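You operate a simulated robot arm through the tools that you are given. There is no shell and no other tool.

Carry out the task below with a simulated robot arm. There is one attempt and no reset: what you move stays moved.

TASK
Switch the cell box off, move the stud board's plug from socket C to B, then run the box again.
Fine: slider to 0 before the lever goes off or on; lever on again, slider to RUN; leave the other plugs and the relay keys.

It is judged by the outcome, as a careful person would: the job done as asked, and still so three seconds after it is handed in. It fails if anything else is knocked over, pushed out of place, dropped, spilled or broken.

THE ROBOT
A 7-joint arm with a two-finger gripper, fixed in place. Base frame: the origin is on the floor under the middle of its stand, x ahead of it, y to its left, z up; the work surface is at about z = 890. Lengths are in mm, angles in rad, forces in N, time in s.
It reaches about 832 mm from its shoulder. Its first joint turns from -2.496 to 2.496 rad. Payload 1.47 kg.
The TCP is the grasp point between the finger pads, 16 mm short of the fingertips. In the tool frame z runs along the fingers and y along their closing line. The gripper opens to 87 mm; its body begins 55 mm behind the TCP.
Orientation is told as [roll, pitch, yaw] about the base's x, y, z axes, in that order, counted from this pose: with the fingers straight down and closing along the base's y, the tool's x points along the base's -x, its y along +y and its z along -z.

THE INTERFACE
- The arm moves only by the tool nudge_tool. Its argument "series" is a list that holds one entry, the list of rows, each a list of 7 numbers: the opening, from 0 (shut) to 1 (fully open), then the shift along the base's x, y, z in mm, then the turn, a rotation vector about the base's x, y, z in rad. In form: [[[gripper, tx, ty, tz, ax, ay, az], ...]]. A call has 1 to 20 rows; each row is the pose to reach, as a shift and turn from the pose commanded when the call began. Rows are played at 5 a second. More than 50 mm and 0.15 rad between two rows, or a gripper value outside its range, and nothing of the call is played. Where a pose cannot be reached the arm comes as near as it can. A force on the tool above 40 N (or 10 N above the force at the start of the call, whichever is more), or a blocked arm, ends the call early, and 0.2 s more pass. Each finger travels about 45 mm/s and halts on what it meets, pressing with about 28 N; the grip force reading is that of the motor and also rises with nothing between the fingers. The clock runs only during rows and for 0.2 s after the last one: add rows that repeat a pose to give the fingers time. The reply holds the time, the measured pose of the TCP, the force on the tool along the base axes, the opening and the grip force, in the units named above and with some noise, with the torque about the TCP (base axes, N m) and any sound that the robot's microphone picked up, and new pictures: "views" is both (left out), scene, wrist or none.
- Cameras (640 x 400 px; columns grow to the right, rows downward): "scene" is fixed at [396.3, 493.2, 1641.6]; the picture's right is [-0.95, 0.31, 0.00], its down [0.29, 0.89, -0.36] and it looks along [-0.11, -0.34, -0.93] (base axes); focal length 256 px, centre (320, 200). "wrist" rides on the gripper at [73, 12, -90] in the tool frame; the picture's right is [-0.16, 0.99, 0.00], its down [-0.72, -0.12, -0.68] and it looks along [-0.67, -0.11, 0.73] (tool axes); focal length 247 px, centre (320, 200). There is no depth. A picture from a camera that has moved, and an enlarged one, comes with that camera's place and axes in the base frame and with its lens. The place of the scene camera against the robot may be out by one fixed shift of up to 25 mm in any direction.
- raise_lower(by): slides the trunk up (or, below 0, down) by that many mm; the arm rides with it, the base frame stays. It gives what a move gives, with no picture.
- enlarge(camera, box): a new picture of the part [left, top, right, bottom] of that camera's present view, enlarged. It takes no simulated time.
- finish_job(): hands the job in; it is judged then, once.

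Places have to be worked out from the pictures, the camera data and where the tool is seen. Open the gripper and draw the arm clear of the work before you hand the job in, unless the task says otherwise.

The tools are called after "Request:" as a command line: name --argument value ..., lists and objects as JSON in quotes. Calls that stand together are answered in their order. nudge_tool: Moves the arm, as the interface text tells. Its arguments: {"type":"object","properties":{"series":{"type":"array","items":{"type":"array","items":{"type":"array","items":{"type":"number"}}}},"views":{"type":"string","enum":["both","scene","wrist","none"]}},"required":["series"]} The other tools are called the same way: raise_lower (by) moves the trunk up or down; enlarge (camera, box) takes an enlarged picture of a part of a camera's view; finish_job () hands the job in.

At the start:

```text
time: 0.0
eef_pos: [378.7, 99.6, 1215.9]
tcp_rot: [-0.001, -0.001, 0.001]
force: [1.3, 0.3, 0.1]
ft_torque: [0.01, -0.01, 0.06]
gripper_width: 86.8
finger_force: 0.0
trunk travel left (down, up): [-1058.0, 182.0]
```

scene: 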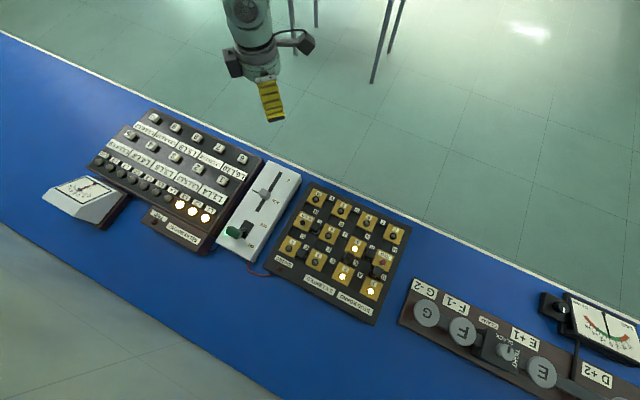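
wrist: 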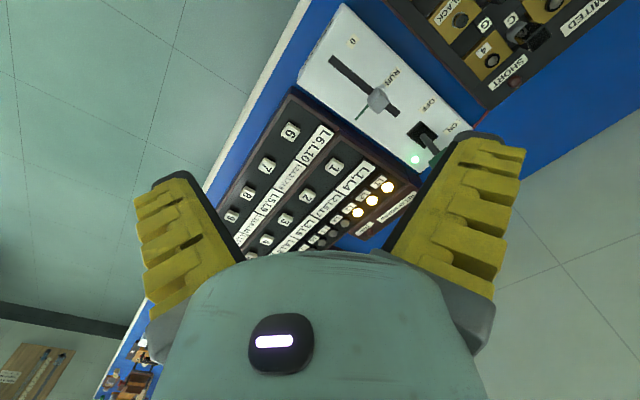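

I start by looking more closely at the panels in both cameras before moving anything.

Request:
enlarge --camera "scene" --box '[200, 150, 320, 270]'

Request:
enlarge --camera "scene" --box '[250, 170, 420, 330]'

Request:
enlarge --camera "scene" --box '[390, 260, 640, 400]'

Request:
enlarge --camera "scene" --box '[30, 90, 270, 260]'

Request:
enlarge --camera "wrist" --box '[300, 0, 640, 200]'

```text
3.33 times, centred on (260, 210) of scene
camera zoom: at [396.3, 493.2, 1641.6], right [-0.95, 0.31, 0.0], down [0.29, 0.89, -0.36], along [-0.11, -0.34, -0.93], focal length 854 px, centre (520, 167)
```

zoom: 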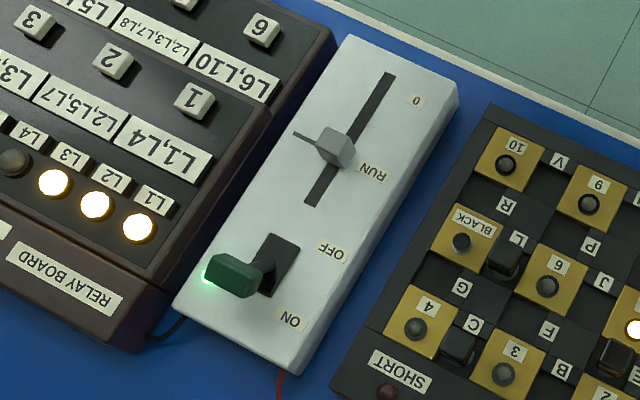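

```text
2.50 times, centred on (335, 250) of scene
camera zoom: at [396.3, 493.2, 1641.6], right [-0.95, 0.31, 0.0], down [0.29, 0.89, -0.36], along [-0.11, -0.34, -0.93], focal length 640 px, centre (282, 75)
```

zoom: 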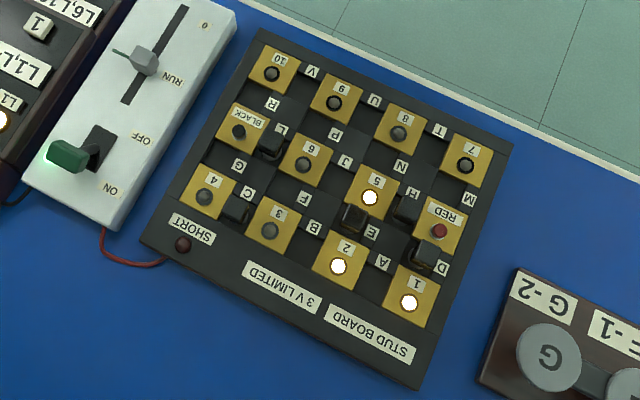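

```text
2.56 times, centred on (515, 330) of scene
camera zoom: at [396.3, 493.2, 1641.6], right [-0.95, 0.31, 0.0], down [0.29, 0.89, -0.36], along [-0.11, -0.34, -0.93], focal length 656 px, centre (-179, -133)
```

zoom: 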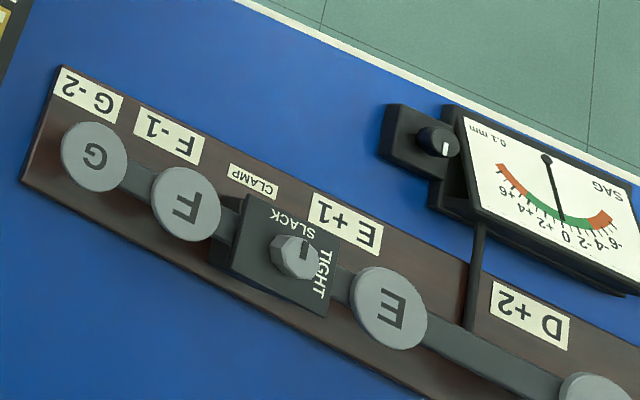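

```text
2.35 times, centred on (150, 175) of scene
camera zoom: at [396.3, 493.2, 1641.6], right [-0.95, 0.31, 0.0], down [0.29, 0.89, -0.36], along [-0.11, -0.34, -0.93], focal length 603 px, centre (720, 259)
```

zoom: 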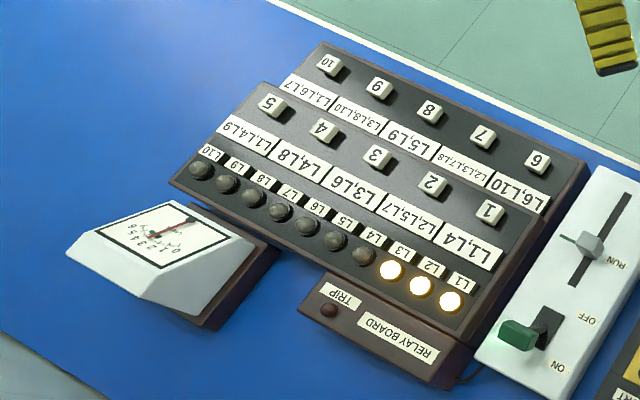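

```text
1.88 times, centred on (470, 100) of wrist
camera zoom: at [306.8, 112.4, 1305.9], right [0.16, 0.99, 0.0], down [0.72, -0.12, 0.68], along [0.67, -0.11, -0.73], focal length 465 px, centre (38, 388)
```

zoom: 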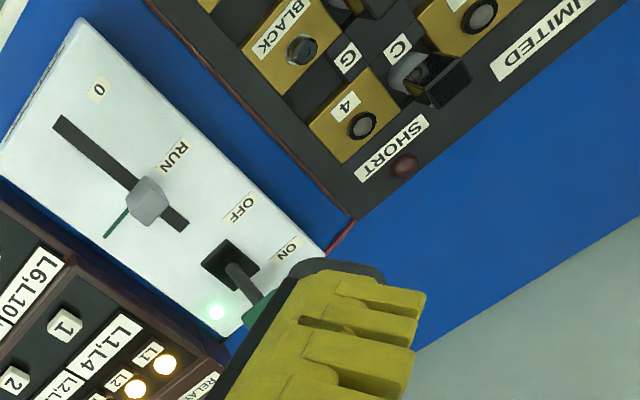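

The cell box and the stud board lie along an axis at about 45° to the base. I turn the tool by 45° and bring it slightly lower and back, so the wrist camera sees both boards square-on.

Request:
nudge_tool --series '[[[1, -10, 0, -8, 0, 0, 0.131], [1, -20, 0, -16, 0, 0, 0.262], [1, -30, 0, -24, 0, 0, 0.393], [1, -40, 0, -32, 0, 0, 0.524], [1, -50, 0, -40, 0, 0, 0.655], [1, -60, 0, -48, 0, 0, 0.785], [1, -60, 0, -48, 0, 0, 0.785]]]' --views "both"

```text
time: 1.6
eef_pos: [318.8, 101.1, 1167.2]
tcp_rot: [0.0, 0.0, 0.787]
force: [0.1, -0.2, -0.3]
ft_torque: [-0.02, 0.01, 0.01]
gripper_width: 87.1
finger_force: 0.0
trunk travel left (down, up): [-1058.0, 182.0]
camera wrist: at [258.5, 58.0, 1257.2], right [-0.59, 0.81, 0.0], down [0.59, 0.43, 0.68], along [0.55, 0.4, -0.73], focal length 247 px, centre (320, 200)
```

scene: 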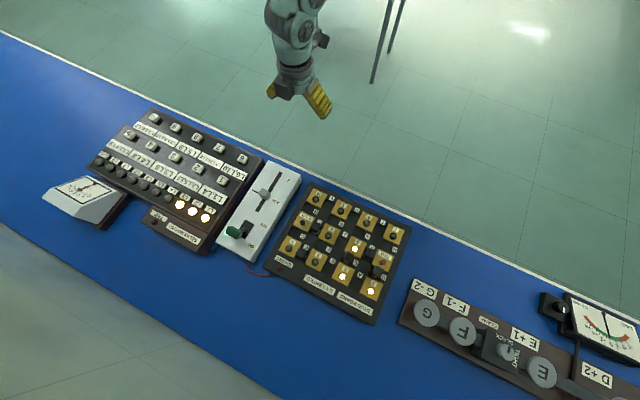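
wrist: 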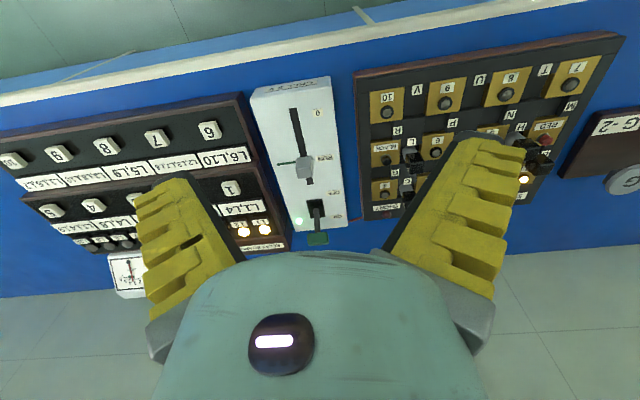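

The boxes are now seen squarely. I enlarge the cell box and the stud board in this view for measurements.

Request:
enlarge --camera "wrist" --box '[230, 60, 390, 260]'

Request:
enlarge --camera "wrist" --box '[340, 20, 640, 230]'

```text
2.00 times, centred on (310, 160) of wrist
camera zoom: at [258.5, 58.0, 1257.2], right [-0.59, 0.81, 0.0], down [0.59, 0.43, 0.68], along [0.55, 0.4, -0.73], focal length 494 px, centre (340, 280)
```

zoom: 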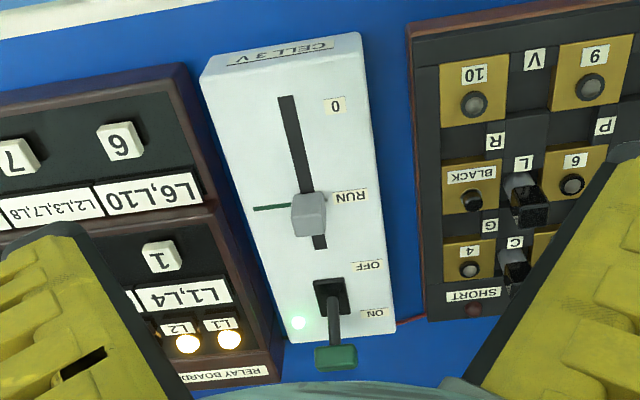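

```text
1.90 times, centred on (490, 125) of wrist
camera zoom: at [258.5, 58.0, 1257.2], right [-0.59, 0.81, 0.0], down [0.59, 0.43, 0.68], along [0.55, 0.4, -0.73], focal length 470 px, centre (-4, 343)
```

zoom: 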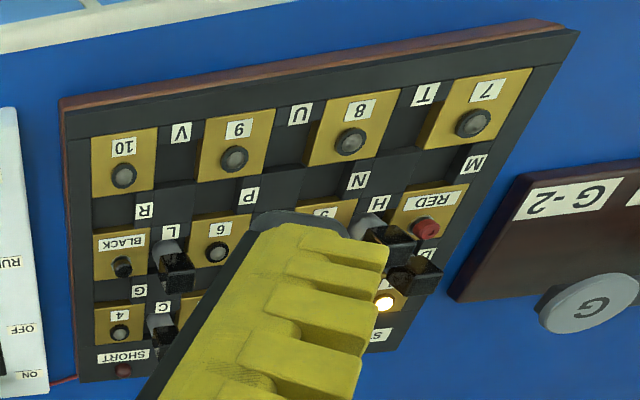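

The slider sits at its RUN mark, the lever is tilted to ON, and the plugs are dark blocks in C, L, E, H and D. I move above sockets C and B at a safe height for close views.

Request:
nudge_tool --series '[[[1, 10, 36, -12, 0, 0, 0], [1, 21, 72, -25, 0, 0, 0], [1, 32, 108, -37, 0, 0, 0], [1, 43, 144, -50, 0, 0, 0], [1, 54, 180, -62, 0, 0, 0], [1, 65, 216, -75, 0, 0, 0], [1, 76, 251, -87, 0, 0, 0], [1, 76, 251, -87, 0, 0, 0]]]' --views "both"

```text
time: 3.4
eef_pos: [389.4, 338.5, 1092.2]
tcp_rot: [0.0, 0.0, 0.782]
force: [-0.4, -0.1, 0.2]
ft_torque: [0.0, -0.04, 0.0]
gripper_width: 87.0
finger_force: 0.0
out of reach, approached as far as the arm can: row 7, 8
trunk travel left (down, up): [-1058.0, 182.0]
camera wrist: at [330.2, 296.3, 1181.9], right [-0.59, 0.81, 0.0], down [0.59, 0.43, 0.68], along [0.55, 0.4, -0.73], focal length 247 px, centre (320, 200)
```

scene: 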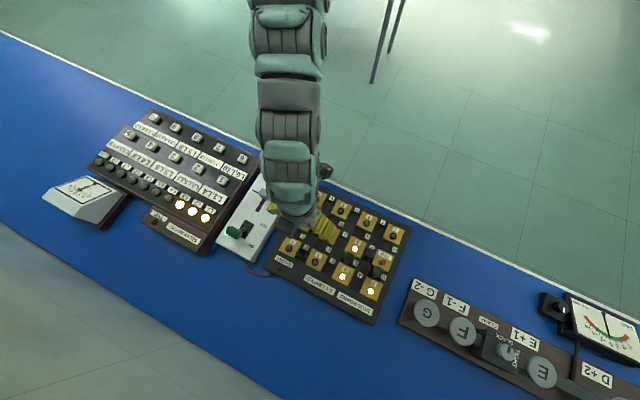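
wrist: 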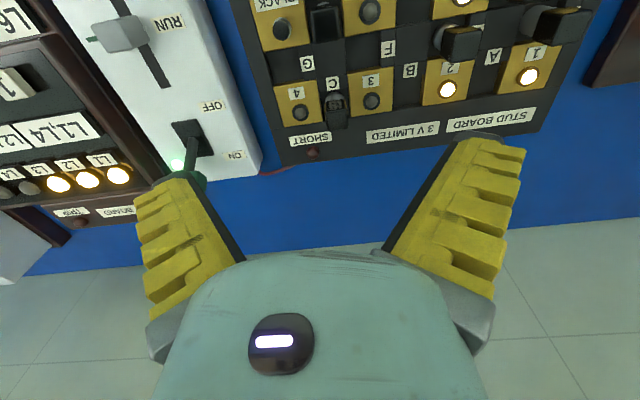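

The arm ran out of reach at this height (the shoulder is too high), so I'll lower the trunk later. First I enlarge this useful view of C, B and the lever.

Request:
enlarge --camera "wrist" --box '[240, 0, 480, 150]'

Request:
enlarge --camera "wrist" --box '[60, 0, 280, 190]'

Request:
enlarge --camera "wrist" --box '[290, 50, 430, 140]'

```text
2.67 times, centred on (360, 75) of wrist
camera zoom: at [330.2, 296.3, 1181.9], right [-0.59, 0.81, 0.0], down [0.59, 0.43, 0.68], along [0.55, 0.4, -0.73], focal length 659 px, centre (213, 533)
```

zoom: 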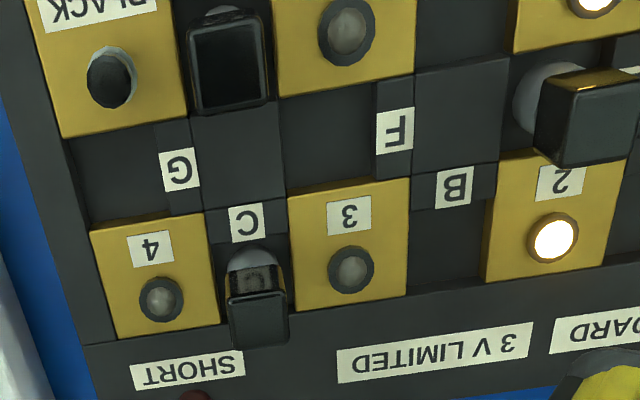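

```text
2.11 times, centred on (170, 95) of wrist
camera zoom: at [330.2, 296.3, 1181.9], right [-0.59, 0.81, 0.0], down [0.59, 0.43, 0.68], along [0.55, 0.4, -0.73], focal length 520 px, centre (636, 421)
```

zoom: 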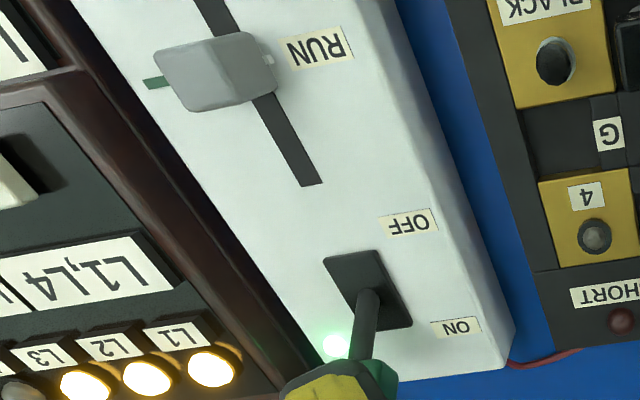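

```text
4.44 times, centred on (360, 95) of wrist
camera zoom: at [330.2, 296.3, 1181.9], right [-0.59, 0.81, 0.0], down [0.59, 0.43, 0.68], along [0.55, 0.4, -0.73], focal length 1098 px, centre (142, 667)
```

zoom: 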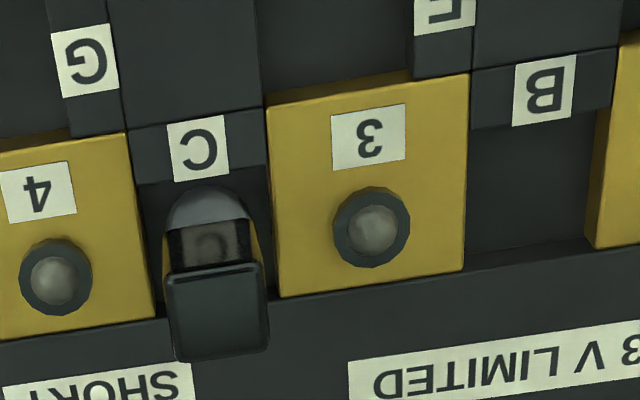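

The board surfaces triangulate to only slightly above the table. I raise and pull the arm back so I can lower the trunk for better reach.

Request:
nudge_tool --series '[[[1, -8, -7, 45, 0, 0, 0], [1, -16, -14, 90, 0, 0, 0], [1, -24, -21, 135, 0, 0, 0], [1, -32, -28, 180, 0, 0, 0], [1, -40, -35, 220, 0, 0, 0], [1, -40, -35, 220, 0, 0, 0]]]' --views "none"

```text
time: 4.8
eef_pos: [352.4, 304.0, 1313.0]
tcp_rot: [0.0, 0.001, 0.786]
force: [-0.1, -0.2, -0.1]
ft_torque: [0.0, -0.01, 0.01]
gripper_width: 86.8
finger_force: 0.0
trunk travel left (down, up): [-1058.0, 182.0]
```

The TCP is at 1313 mm, well clear. I lower the trunk by 220 mm.

Request:
raise_lower --by -220

```text
time: 7.1
eef_pos: [351.9, 303.5, 1093.1]
tcp_rot: [0.0, 0.001, 0.785]
force: [-0.4, 0.1, 0.4]
ft_torque: [-0.02, -0.01, 0.01]
gripper_width: 87.0
finger_force: 0.1
trunk travel left (down, up): [-838.0, 402.0]
```

I repeat once: up 180 mm with the arm, then down with the trunk.

Request:
nudge_tool --series '[[[1, 0, 0, 45, 0, 0, 0], [1, 0, 0, 90, 0, 0, 0], [1, 0, 0, 135, 0, 0, 0], [1, 0, 0, 180, 0, 0, 0], [1, 0, 0, 180, 0, 0, 0]]]' --views "none"

Request:
raise_lower --by -180

```text
time: 8.3
eef_pos: [350.9, 303.2, 1120.6]
tcp_rot: [-0.001, -0.003, 0.784]
force: [0.1, -0.7, -0.2]
ft_torque: [-0.02, -0.03, 0.0]
gripper_width: 86.9
finger_force: 0.1
out of reach, approached as far as the arm can: row 1, 2, 3, 4, 5
trunk travel left (down, up): [-838.0, 402.0]
```

```text
time: 10.3
eef_pos: [350.7, 303.0, 939.8]
tcp_rot: [-0.003, -0.004, 0.786]
force: [0.6, 0.7, -0.1]
ft_torque: [0.0, -0.01, 0.01]
gripper_width: 87.0
finger_force: 0.1
trunk travel left (down, up): [-658.0, 582.0]
```

The trunk move left the TCP at 940 mm, lower than I wanted, and the arm can't fold further upward at this radius. I look before moving.

Request:
nudge_tool --series '[[[1, 0, 0, 0, 0, 0, 0]]]' --views "both"

```text
time: 10.7
eef_pos: [350.0, 302.8, 940.1]
tcp_rot: [-0.002, -0.003, 0.785]
force: [-0.2, 0.1, -0.2]
ft_torque: [-0.02, 0.03, -0.01]
gripper_width: 87.1
finger_force: 0.2
trunk travel left (down, up): [-658.0, 582.0]
camera wrist: at [290.8, 260.6, 1029.8], right [-0.59, 0.81, 0.0], down [0.59, 0.43, 0.68], along [0.55, 0.4, -0.73], focal length 247 px, centre (320, 200)
```

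scene: 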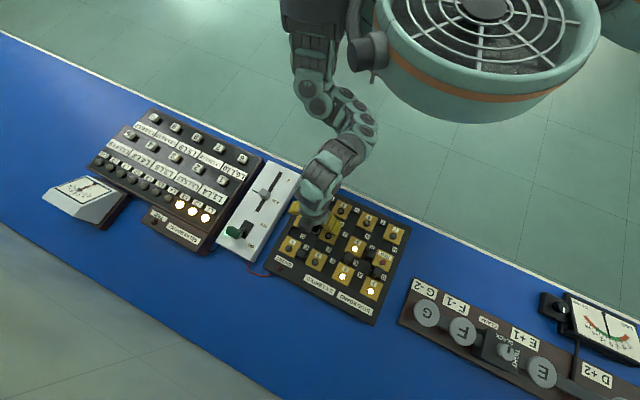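
wrist: 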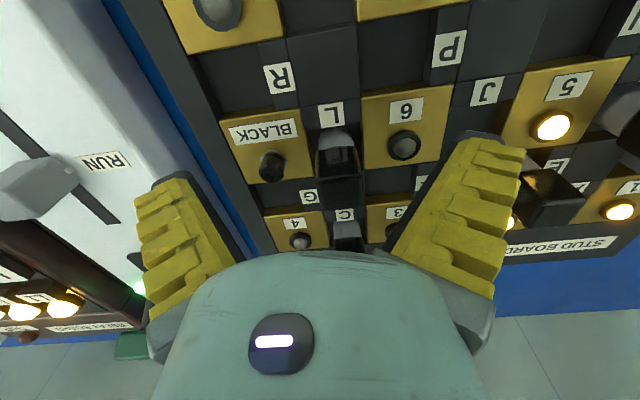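

Nothing has been touched; the fingers hover around plug L with clearance. I raise the trunk by 120 mm to regain a safe height.

Request:
raise_lower --by 120

Request:
nudge_tool --series '[[[1, 0, 0, 0, 0, 0, 0]]]' --views "both"

Request:
enlarge --camera "wrist" --box '[200, 0, 500, 190]'

```text
time: 12.2
eef_pos: [350.3, 302.4, 1061.4]
tcp_rot: [-0.001, -0.004, 0.786]
force: [0.6, 0.2, -0.2]
ft_torque: [-0.01, -0.01, 0.05]
gripper_width: 87.1
finger_force: 0.2
trunk travel left (down, up): [-778.0, 462.0]
```

```text
time: 12.6
eef_pos: [350.0, 303.2, 1059.8]
tcp_rot: [-0.002, -0.004, 0.786]
force: [0.7, -0.2, -0.5]
ft_torque: [-0.02, 0.01, 0.02]
gripper_width: 86.8
finger_force: 0.2
trunk travel left (down, up): [-778.0, 462.0]
camera wrist: at [290.8, 260.6, 1149.8], right [-0.59, 0.81, 0.0], down [0.59, 0.43, 0.68], along [0.55, 0.4, -0.73], focal length 247 px, centre (320, 200)
```

scene: 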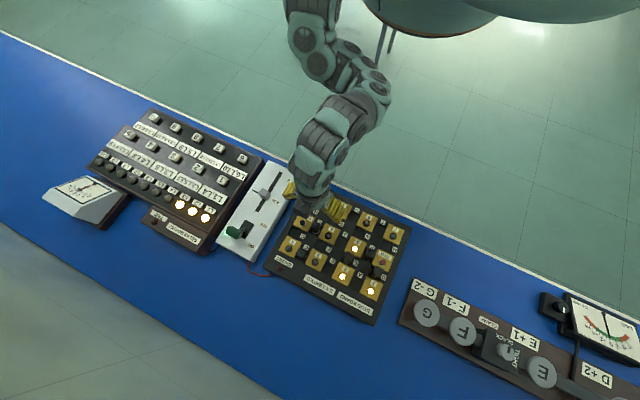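
wrist: 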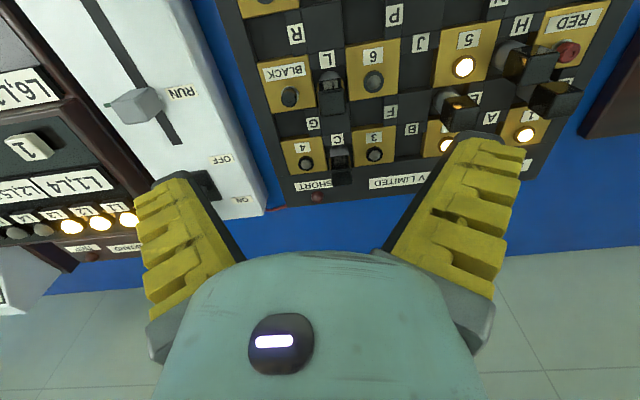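

```text
2.11 times, centred on (350, 95) of wrist
camera zoom: at [290.8, 260.6, 1149.8], right [-0.59, 0.81, 0.0], down [0.59, 0.43, 0.68], along [0.55, 0.4, -0.73], focal length 520 px, centre (257, 421)
```

zoom: 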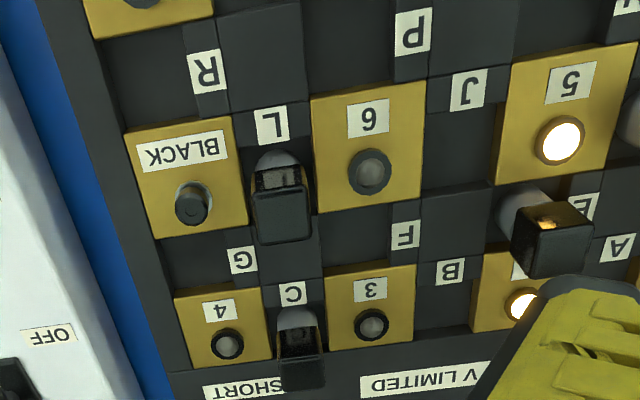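

To understand the finger geometry in the wrist view, I close the gripper here in free air and look.

Request:
nudge_tool --series '[[[0, 0, 0, 0, 0, 0, 0], [0, 0, 0, 0, 0, 0, 0], [0, 0, 0, 0, 0, 0, 0], [0, 0, 0, 0, 0, 0, 0], [0, 0, 0, 0, 0, 0, 0], [0, 0, 0, 0, 0, 0, 0]]]' --views "both"

Request:
enlarge --camera "scene" --box '[260, 120, 380, 240]'

```text
time: 14.0
eef_pos: [351.0, 302.5, 1061.0]
tcp_rot: [-0.002, -0.004, 0.785]
force: [-0.2, 0.1, 0.2]
ft_torque: [-0.01, -0.03, -0.01]
gripper_width: 0.1
finger_force: 27.9
trunk travel left (down, up): [-778.0, 462.0]
camera wrist: at [290.8, 260.6, 1149.8], right [-0.59, 0.81, 0.0], down [0.59, 0.43, 0.68], along [0.55, 0.4, -0.73], focal length 247 px, centre (320, 200)
```

scene: 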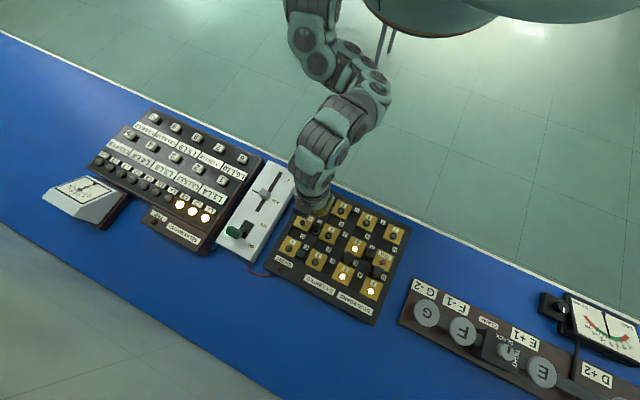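
wrist: 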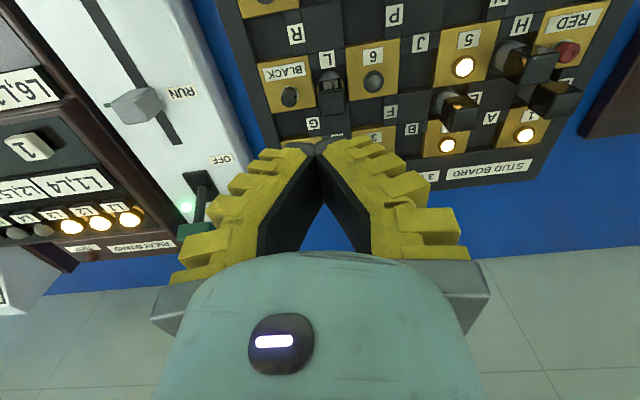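

```text
3.33 times, centred on (320, 180) of scene
camera zoom: at [396.3, 493.2, 1641.6], right [-0.95, 0.31, 0.0], down [0.29, 0.89, -0.36], along [-0.11, -0.34, -0.93], focal length 854 px, centre (320, 267)
```

zoom: 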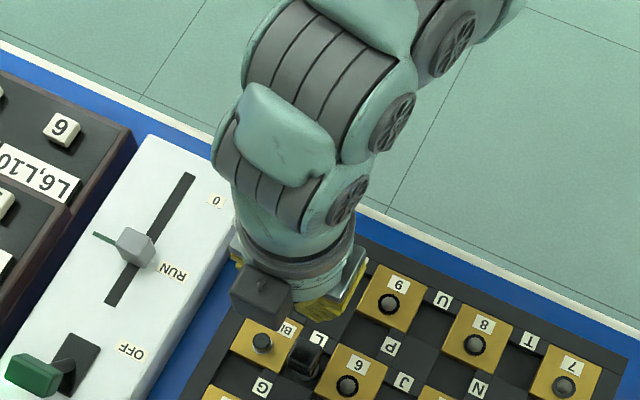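

The fingers pivot and meet at their tips. Triangulating the views puts the cell-box top at z ≈ 902, the slider knob near (466, 177), its 0 end near (409, 121), and the lever base near (552, 260). I move above the slider for a close look, opening the gripper partway.

Request:
nudge_tool --series '[[[0.2, 26, -34, -10, 0, 0, 0], [0.4, 52, -68, -20, 0, 0, 0], [0.6, 78, -103, -30, 0, 0, 0], [0.7, 104, -137, -41, 0, 0, 0], [0.7, 104, -137, -41, 0, 0, 0]]]' --views "both"

Request:
enlarge --camera "wrist" --box '[220, 20, 420, 160]'

Request:
enlarge --camera "scene" --box '[200, 150, 320, 270]'

```text
time: 15.2
eef_pos: [452.6, 167.9, 1018.7]
tcp_rot: [0.0, -0.005, 0.786]
force: [0.0, 0.4, -0.3]
ft_torque: [0.03, -0.02, -0.01]
gripper_width: 65.5
finger_force: 3.0
trunk travel left (down, up): [-778.0, 462.0]
camera wrist: at [393.5, 125.3, 1108.5], right [-0.59, 0.81, 0.0], down [0.59, 0.43, 0.68], along [0.55, 0.4, -0.73], focal length 247 px, centre (320, 200)
```

scene: 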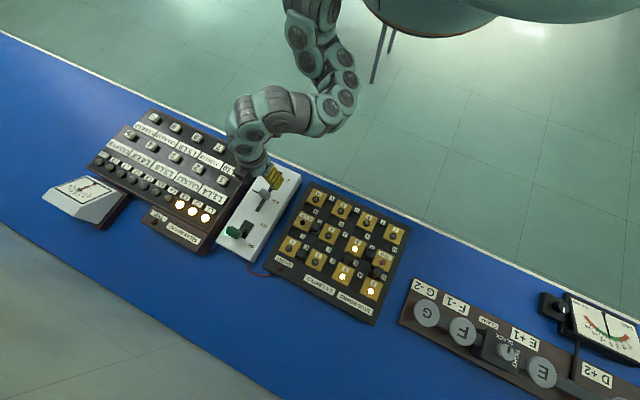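
wrist: 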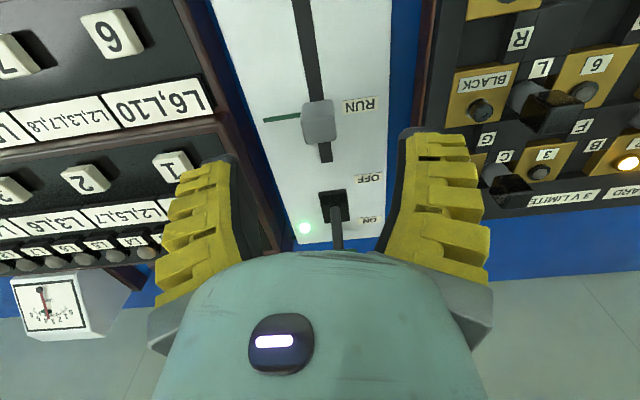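

```text
2.86 times, centred on (320, 90) of wrist
camera zoom: at [393.5, 125.3, 1108.5], right [-0.59, 0.81, 0.0], down [0.59, 0.43, 0.68], along [0.55, 0.4, -0.73], focal length 706 px, centre (320, 514)
```

zoom: 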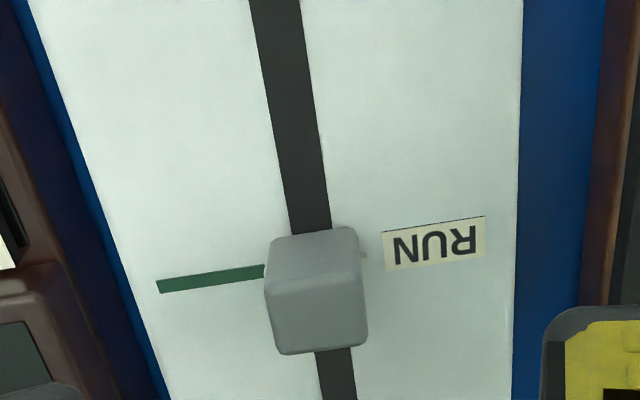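

```text
3.33 times, centred on (260, 210) of scene
camera zoom: at [396.3, 493.2, 1641.6], right [-0.95, 0.31, 0.0], down [0.29, 0.89, -0.36], along [-0.11, -0.34, -0.93], focal length 854 px, centre (520, 167)
```

zoom: 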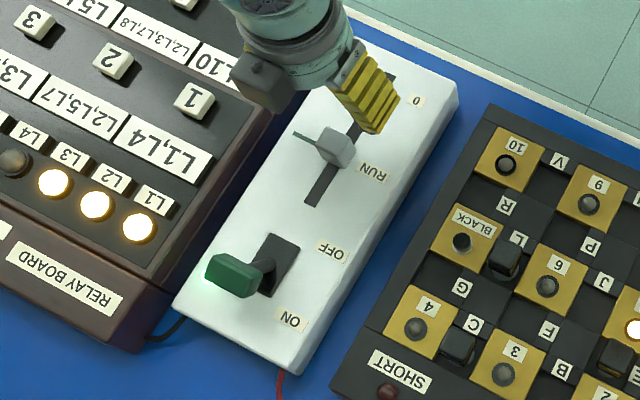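

The knob reads as roughly 26 mm wide, 20 mm deep and 30 mm tall, centred near (467, 178) with its top at z ≈ 934. I set the gripper to about 45 mm, centre it over the knob and go down to z ≈ 960, with the tips just above it, to check alignment.

Request:
nudge_tool --series '[[[0.55, 7, 5, -20, 0, 0, 0], [0.55, 14, 10, -40, 0, 0, 0], [0.55, 14, 10, -58, 0, 0, 0], [0.55, 14, 10, -58, 0, 0, 0]]]' --views "both"

Request:
enlarge --camera "wrist" --box '[200, 60, 440, 210]'

Request:
enlarge --camera "scene" --box '[220, 150, 310, 230]'

```text
time: 16.2
eef_pos: [466.5, 179.5, 962.8]
tcp_rot: [0.002, -0.004, 0.786]
force: [-0.3, 0.6, 0.7]
ft_torque: [-0.01, 0.01, 0.0]
gripper_width: 52.9
finger_force: 3.2
trunk travel left (down, up): [-778.0, 462.0]
camera wrist: at [406.8, 136.4, 1051.8], right [-0.59, 0.81, 0.0], down [0.59, 0.43, 0.68], along [0.55, 0.4, -0.73], focal length 247 px, centre (320, 200)
```

scene: 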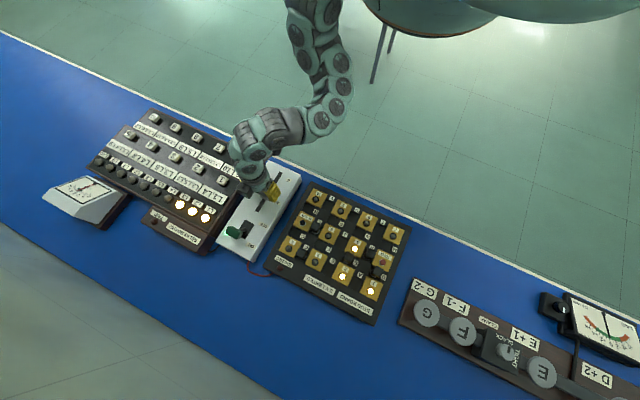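
wrist: 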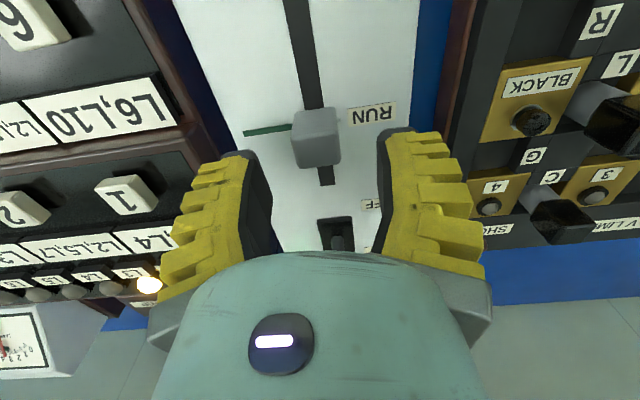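

```text
2.67 times, centred on (320, 135) of wrist
camera zoom: at [406.8, 136.4, 1051.8], right [-0.59, 0.81, 0.0], down [0.59, 0.43, 0.68], along [0.55, 0.4, -0.73], focal length 659 px, centre (320, 373)
```

zoom: 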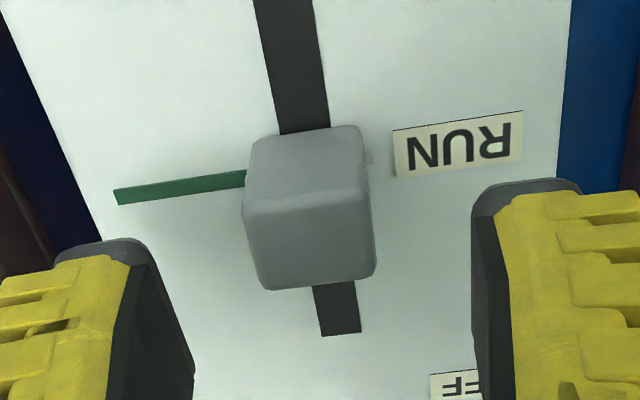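

```text
5.00 times, centred on (265, 190) of scene
camera zoom: at [396.3, 493.2, 1641.6], right [-0.95, 0.31, 0.0], down [0.29, 0.89, -0.36], along [-0.11, -0.34, -0.93], focal length 1281 px, centre (595, 250)
```

zoom: 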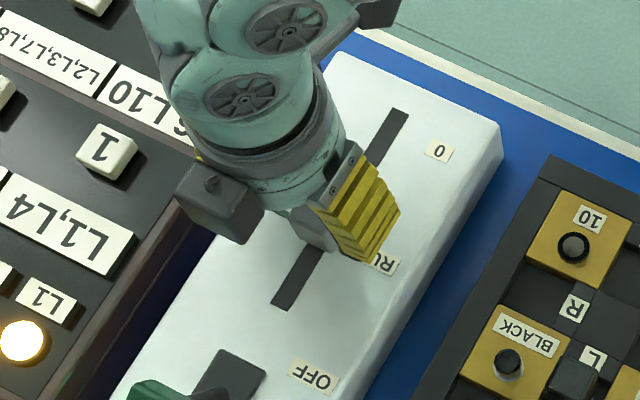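

The knob is centred between the fingers to within about 1.5 mm, with its top near z 935. I narrow the opening a little to stay clear of the relay board, then lower to z ≈ 928.

Request:
nudge_tool --series '[[[0.45, 0, -1, -8, 0, 0, 0], [0.45, 0, -1, -14, 0, 0, 0], [0.45, 0, -1, -24, 0, 0, 0], [0.45, 0, -1, -34, 0, 0, 0], [0.45, 0, -1, -34, 0, 0, 0]]]' --views "both"

Request:
enlarge --camera "wrist" --box '[200, 60, 440, 210]'

Request:
enlarge --camera "scene" --box '[220, 150, 310, 230]'

```text
time: 17.4
eef_pos: [467.7, 174.9, 925.5]
tcp_rot: [0.001, -0.004, 0.784]
force: [-0.9, 1.3, -0.8]
ft_torque: [0.0, 0.0, -0.02]
gripper_width: 44.9
finger_force: 3.9
trunk travel left (down, up): [-778.0, 462.0]
camera wrist: at [407.8, 133.0, 1015.2], right [-0.59, 0.81, 0.0], down [0.59, 0.43, 0.68], along [0.55, 0.4, -0.73], focal length 247 px, centre (320, 200)
```

scene: 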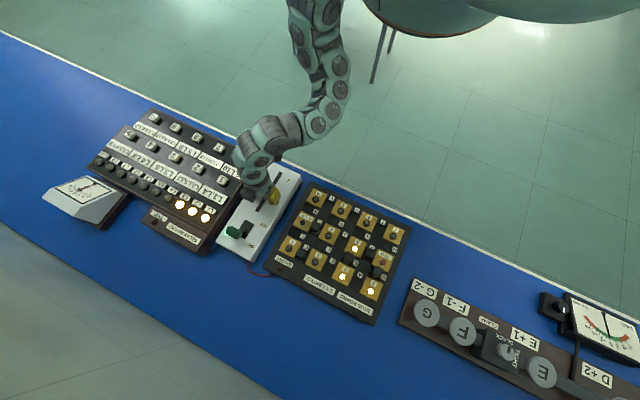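
wrist: 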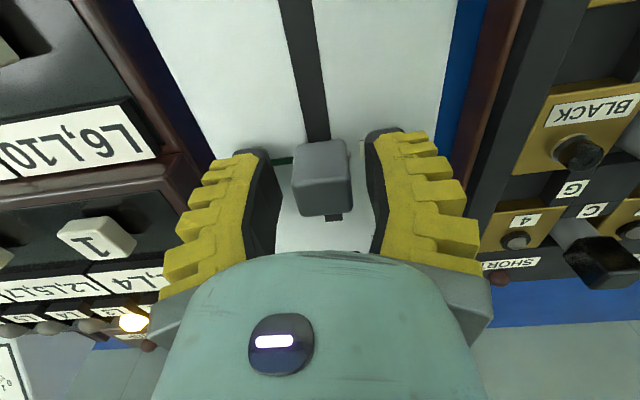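

```text
2.67 times, centred on (320, 135) of wrist
camera zoom: at [407.8, 133.0, 1015.2], right [-0.59, 0.81, 0.0], down [0.59, 0.43, 0.68], along [0.55, 0.4, -0.73], focal length 659 px, centre (320, 373)
```

zoom: 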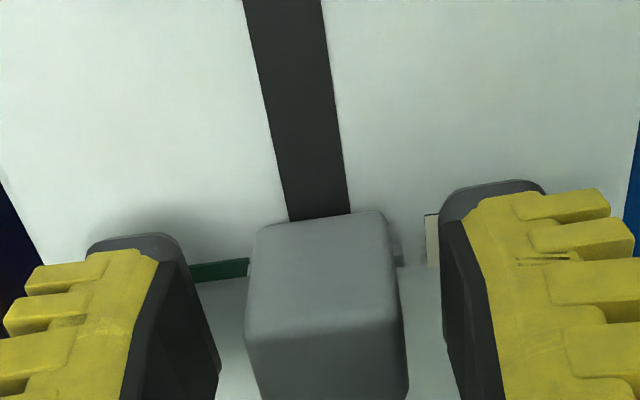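

```text
5.00 times, centred on (265, 190) of scene
camera zoom: at [396.3, 493.2, 1641.6], right [-0.95, 0.31, 0.0], down [0.29, 0.89, -0.36], along [-0.11, -0.34, -0.93], focal length 1281 px, centre (595, 250)
```

zoom: 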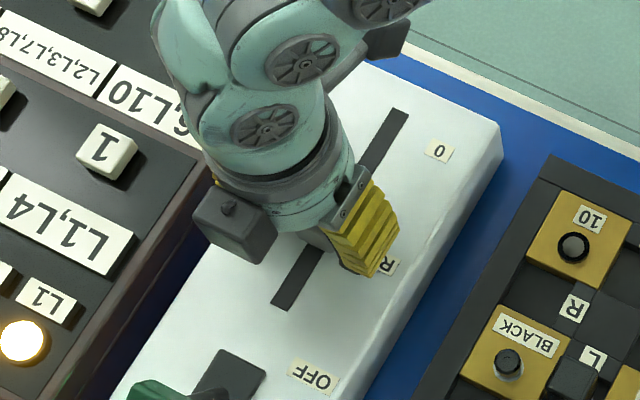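

Fingertips straddle the knob with clearance on both sides and negligible force. I close on the knob.

Request:
nudge_tool --series '[[[0.3, 0, 0, 0, 0, 0, 0], [0.2, 0, 0, 0, 0, 0, 0], [0.1, 0, 0, 0, 0, 0, 0], [0.1, 0, 0, 0, 0, 0, 0]]]' --views "both"

Request:
enlarge --camera "wrist" --box '[200, 60, 440, 210]'

```text
time: 18.4
eef_pos: [466.5, 177.4, 927.0]
tcp_rot: [0.002, -0.006, 0.786]
force: [-5.0, 4.8, 13.9]
ft_torque: [-0.35, 0.47, -0.01]
gripper_width: 20.9
finger_force: 29.9
trunk travel left (down, up): [-778.0, 462.0]
camera wrist: at [408.0, 134.7, 1016.0], right [-0.59, 0.81, 0.0], down [0.59, 0.43, 0.68], along [0.55, 0.4, -0.73], focal length 247 px, centre (320, 200)
```

scene: 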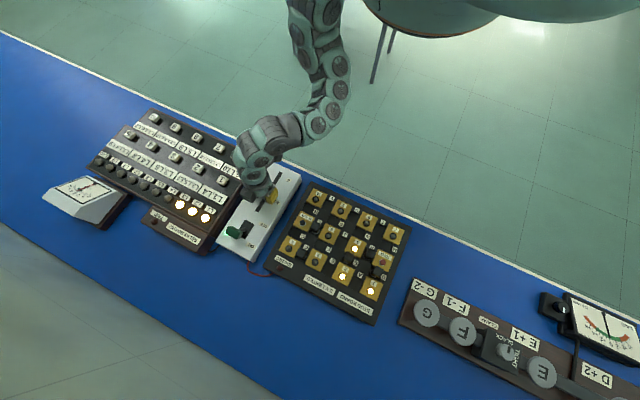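
wrist: 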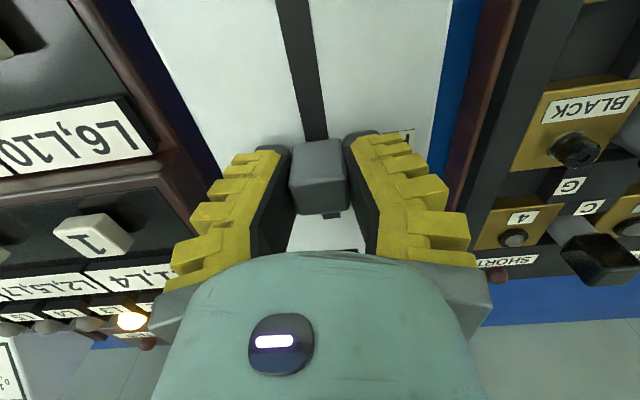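

```text
2.67 times, centred on (320, 135) of wrist
camera zoom: at [408.0, 134.7, 1016.0], right [-0.59, 0.81, 0.0], down [0.59, 0.43, 0.68], along [0.55, 0.4, -0.73], focal length 659 px, centre (320, 373)
```

zoom: 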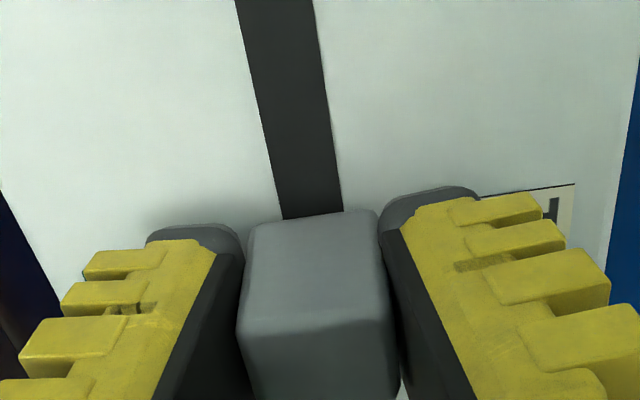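

Closing tilted the fingertips down so they press the panel with about 14 N. I reopen slightly, rise 5 mm and regrip.

Request:
nudge_tool --series '[[[0.4, 0, 0, 0, 0, 0, 0], [0.42, 0, 0, 3, 0, 0, 0], [0.42, 0, 0, 6, 0, 0, 0], [0.3, 0, 0, 6, 0, 0, 0], [0.2, 0, 0, 6, 0, 0, 0], [0.1, 0, 0, 6, 0, 0, 0], [0.1, 0, 0, 6, 0, 0, 0]]]' --views "wrist"

Request:
enlarge --camera "wrist" --box '[200, 60, 440, 210]'

```text
time: 20.0
eef_pos: [469.4, 178.5, 933.4]
tcp_rot: [0.004, -0.006, 0.787]
force: [-6.9, 5.9, 13.8]
ft_torque: [-0.37, 0.5, 0.01]
gripper_width: 20.9
finger_force: 30.1
trunk travel left (down, up): [-778.0, 462.0]
camera wrist: at [408.6, 135.0, 1022.3], right [-0.59, 0.81, 0.0], down [0.59, 0.43, 0.68], along [0.55, 0.4, -0.73], focal length 247 px, centre (320, 200)
```

wrist: 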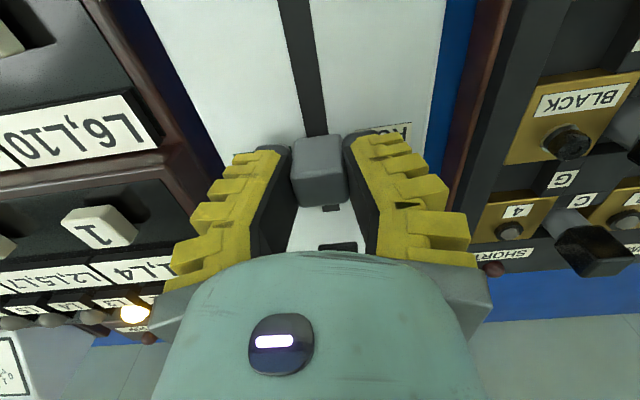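

```text
2.67 times, centred on (320, 135) of wrist
camera zoom: at [408.6, 135.0, 1022.3], right [-0.59, 0.81, 0.0], down [0.59, 0.43, 0.68], along [0.55, 0.4, -0.73], focal length 659 px, centre (320, 373)
```

zoom: 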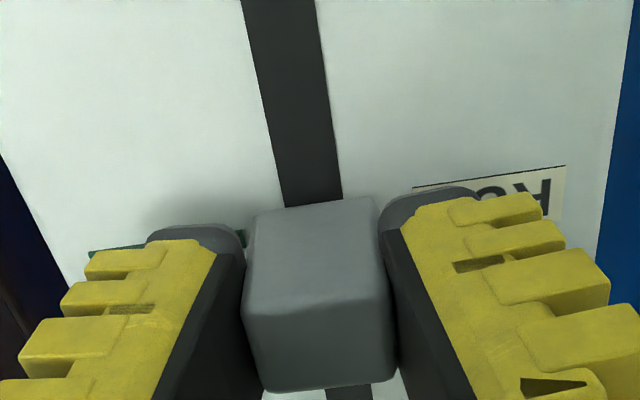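

The residual force is just the grip wedging on the knob (about 8 N sideways, so the knob sits slightly toward the left finger). I shift 1 mm to relieve it, then drag the knob along the slot toward 0 by 40 mm as a first stage.

Request:
nudge_tool --series '[[[0.1, -0.7, 0.7, 0, 0, 0, 0], [0.1, -4.3, -2.8, 0, 0, 0, 0], [0.1, -7.9, -6.3, 0, 0, 0, 0], [0.1, -11.4, -9.8, 0, 0, 0, 0], [0.1, -15.0, -13.3, 0, 0, 0, 0], [0.1, -18.6, -16.8, 0, 0, 0, 0], [0.1, -22.1, -20.3, 0, 0, 0, 0], [0.1, -25.7, -23.8, 0, 0, 0, 0], [0.1, -29.3, -27.3, 0, 0, 0, 0], [0.1, -29.3, -27.3, 0, 0, 0, 0]]]' --views "both"

Request:
enlarge --camera "wrist" --box '[200, 60, 440, 210]'

Request:
enlarge --camera "scene" --box '[220, 150, 310, 230]'

```text
time: 22.2
eef_pos: [439.1, 148.5, 933.5]
tcp_rot: [-0.004, -0.005, 0.785]
force: [-2.9, 1.5, 7.6]
ft_torque: [-0.25, 0.27, -0.02]
gripper_width: 18.0
finger_force: 29.9
trunk travel left (down, up): [-778.0, 462.0]
camera wrist: at [378.7, 105.9, 1023.1], right [-0.59, 0.81, 0.0], down [0.59, 0.43, 0.68], along [0.55, 0.4, -0.73], focal length 247 px, centre (320, 200)
```

scene: 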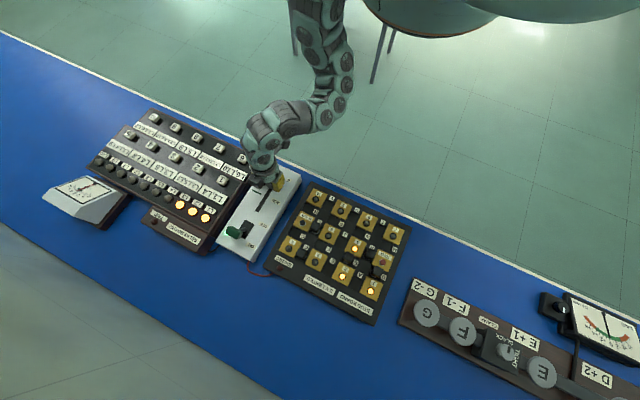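
wrist: 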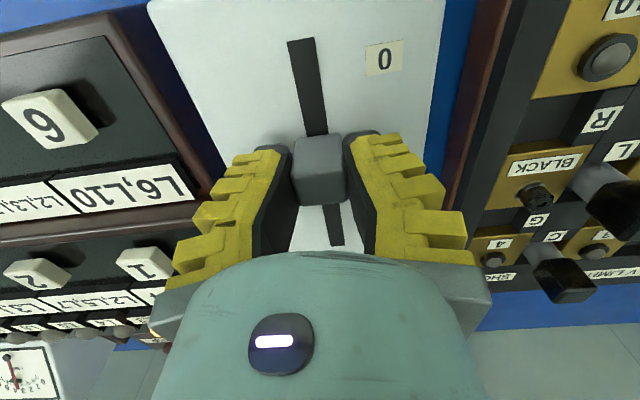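

```text
2.67 times, centred on (320, 135) of wrist
camera zoom: at [378.7, 105.9, 1023.1], right [-0.59, 0.81, 0.0], down [0.59, 0.43, 0.68], along [0.55, 0.4, -0.73], focal length 659 px, centre (320, 373)
```

zoom: 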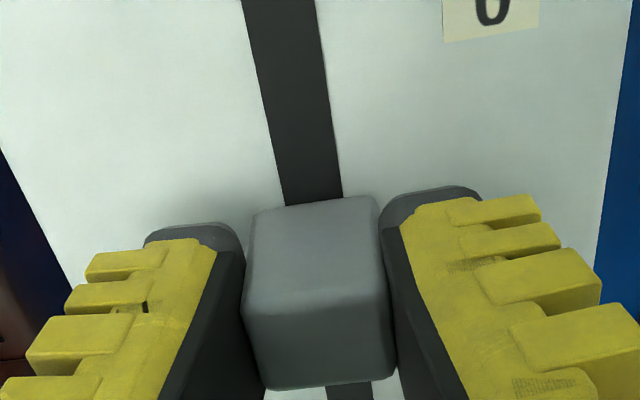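

```text
5.00 times, centred on (265, 190) of scene
camera zoom: at [396.3, 493.2, 1641.6], right [-0.95, 0.31, 0.0], down [0.29, 0.89, -0.36], along [-0.11, -0.34, -0.93], focal length 1281 px, centre (595, 250)
```

zoom: 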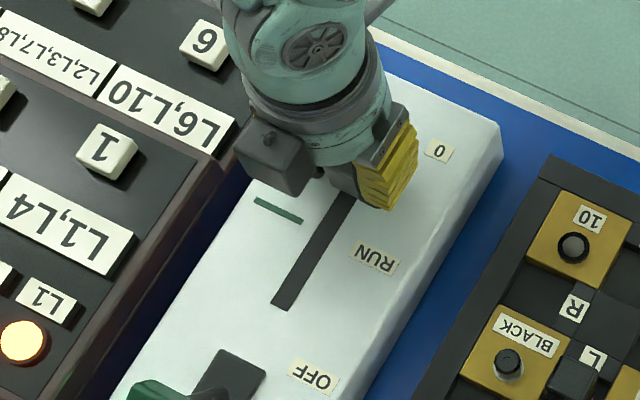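

The slider is moving and the lamps have dimmed. I go on toward 0 by another 32 mm, then check alignment with the "0" label.

Request:
nudge_tool --series '[[[0.1, -3.6, -3.5, 0, 0, 0, 0], [0.1, -7.1, -7.0, 0, 0, 0, 0], [0.1, -10.7, -10.5, 0, 0, 0, 0], [0.1, -14.3, -14.0, 0, 0, 0, 0], [0.1, -17.9, -17.5, 0, 0, 0, 0], [0.1, -20.5, -20.0, 0, 0, 0, 0], [0.1, -22.9, -22.4, 0, 0, 0, 0], [0.1, -22.9, -22.4, 0, 0, 0, 0]]]' --views "both"

Request:
enlarge --camera "wrist" --box '[200, 60, 440, 210]'

Request:
enlarge --camera "scene" --box '[220, 150, 310, 230]'

```text
time: 24.0
eef_pos: [416.0, 125.3, 934.5]
tcp_rot: [0.0, -0.003, 0.788]
force: [-4.3, 5.6, 6.8]
ft_torque: [0.28, -0.12, 0.02]
gripper_width: 17.4
finger_force: 29.9
trunk travel left (down, up): [-778.0, 462.0]
camera wrist: at [356.5, 83.2, 1023.2], right [-0.59, 0.81, 0.0], down [0.59, 0.43, 0.68], along [0.55, 0.4, -0.73], focal length 247 px, centre (320, 200)
```

scene: 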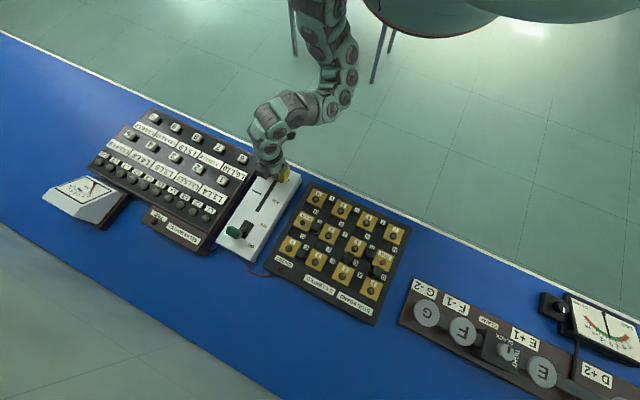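
wrist: 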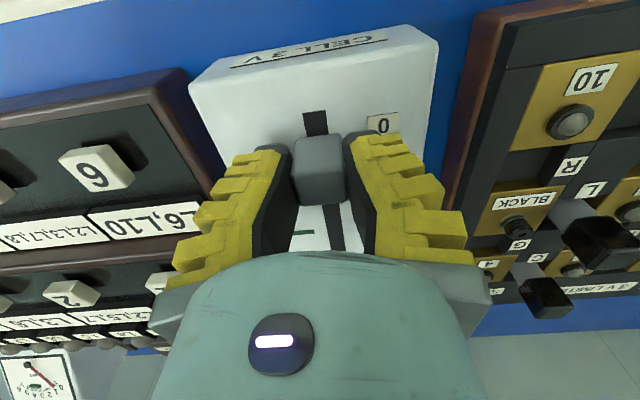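

```text
2.67 times, centred on (320, 135) of wrist
camera zoom: at [356.5, 83.2, 1023.2], right [-0.59, 0.81, 0.0], down [0.59, 0.43, 0.68], along [0.55, 0.4, -0.73], focal length 659 px, centre (320, 373)
```

zoom: 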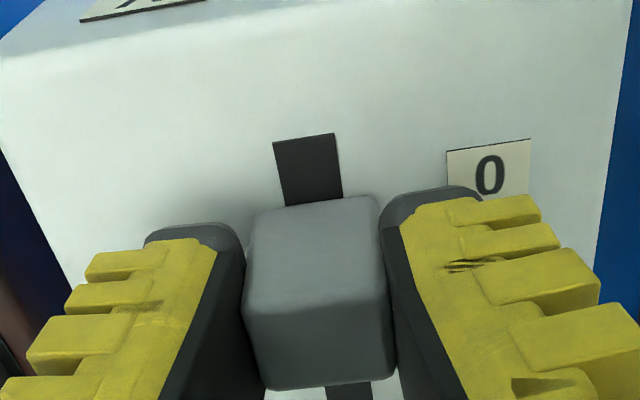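

```text
5.00 times, centred on (265, 190) of scene
camera zoom: at [396.3, 493.2, 1641.6], right [-0.95, 0.31, 0.0], down [0.29, 0.89, -0.36], along [-0.11, -0.34, -0.93], focal length 1281 px, centre (595, 250)
```

zoom: 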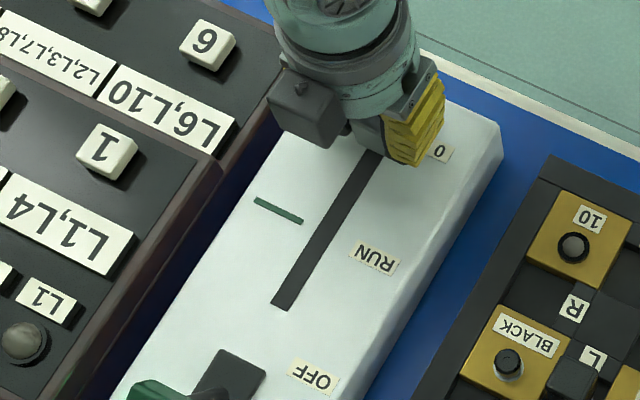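

The lamps are out. The knob is about 9–12 mm short of the "0" label, so I creep on in 2 mm steps watching the force.

Request:
nudge_tool --series '[[[0.1, -1.4, -1.4, 0, 0, 0, 0], [0.1, -2.9, -2.8, 0, 0, 0, 0], [0.1, -4.3, -4.2, 0, 0, 0, 0], [0.1, -5.7, -5.6, 0, 0, 0, 0], [0.1, -6.4, -6.3, 0, 0, 0, 0], [0.1, -6.4, -6.3, 0, 0, 0, 0]]]' --views "wrist"

Request:
enlarge --camera "wrist" --box '[200, 60, 440, 210]'

```text
time: 25.4
eef_pos: [410.5, 119.9, 933.8]
tcp_rot: [0.0, -0.006, 0.785]
force: [-4.5, 4.0, 9.1]
ft_torque: [-0.03, 0.15, -0.09]
gripper_width: 18.8
finger_force: 30.6
trunk travel left (down, up): [-778.0, 462.0]
camera wrist: at [350.4, 77.4, 1022.7], right [-0.59, 0.81, 0.0], down [0.59, 0.43, 0.68], along [0.55, 0.4, -0.73], focal length 247 px, centre (320, 200)
```

wrist: 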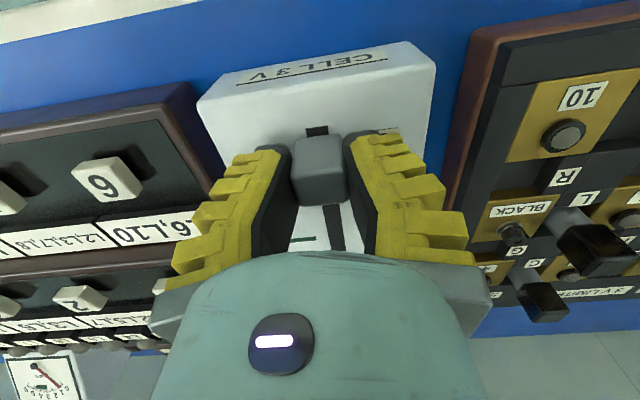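

```text
2.67 times, centred on (320, 135) of wrist
camera zoom: at [350.4, 77.4, 1022.7], right [-0.59, 0.81, 0.0], down [0.59, 0.43, 0.68], along [0.55, 0.4, -0.73], focal length 659 px, centre (320, 373)
```

zoom: 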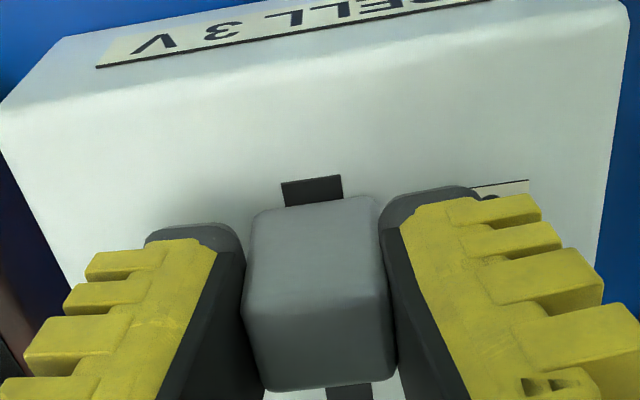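

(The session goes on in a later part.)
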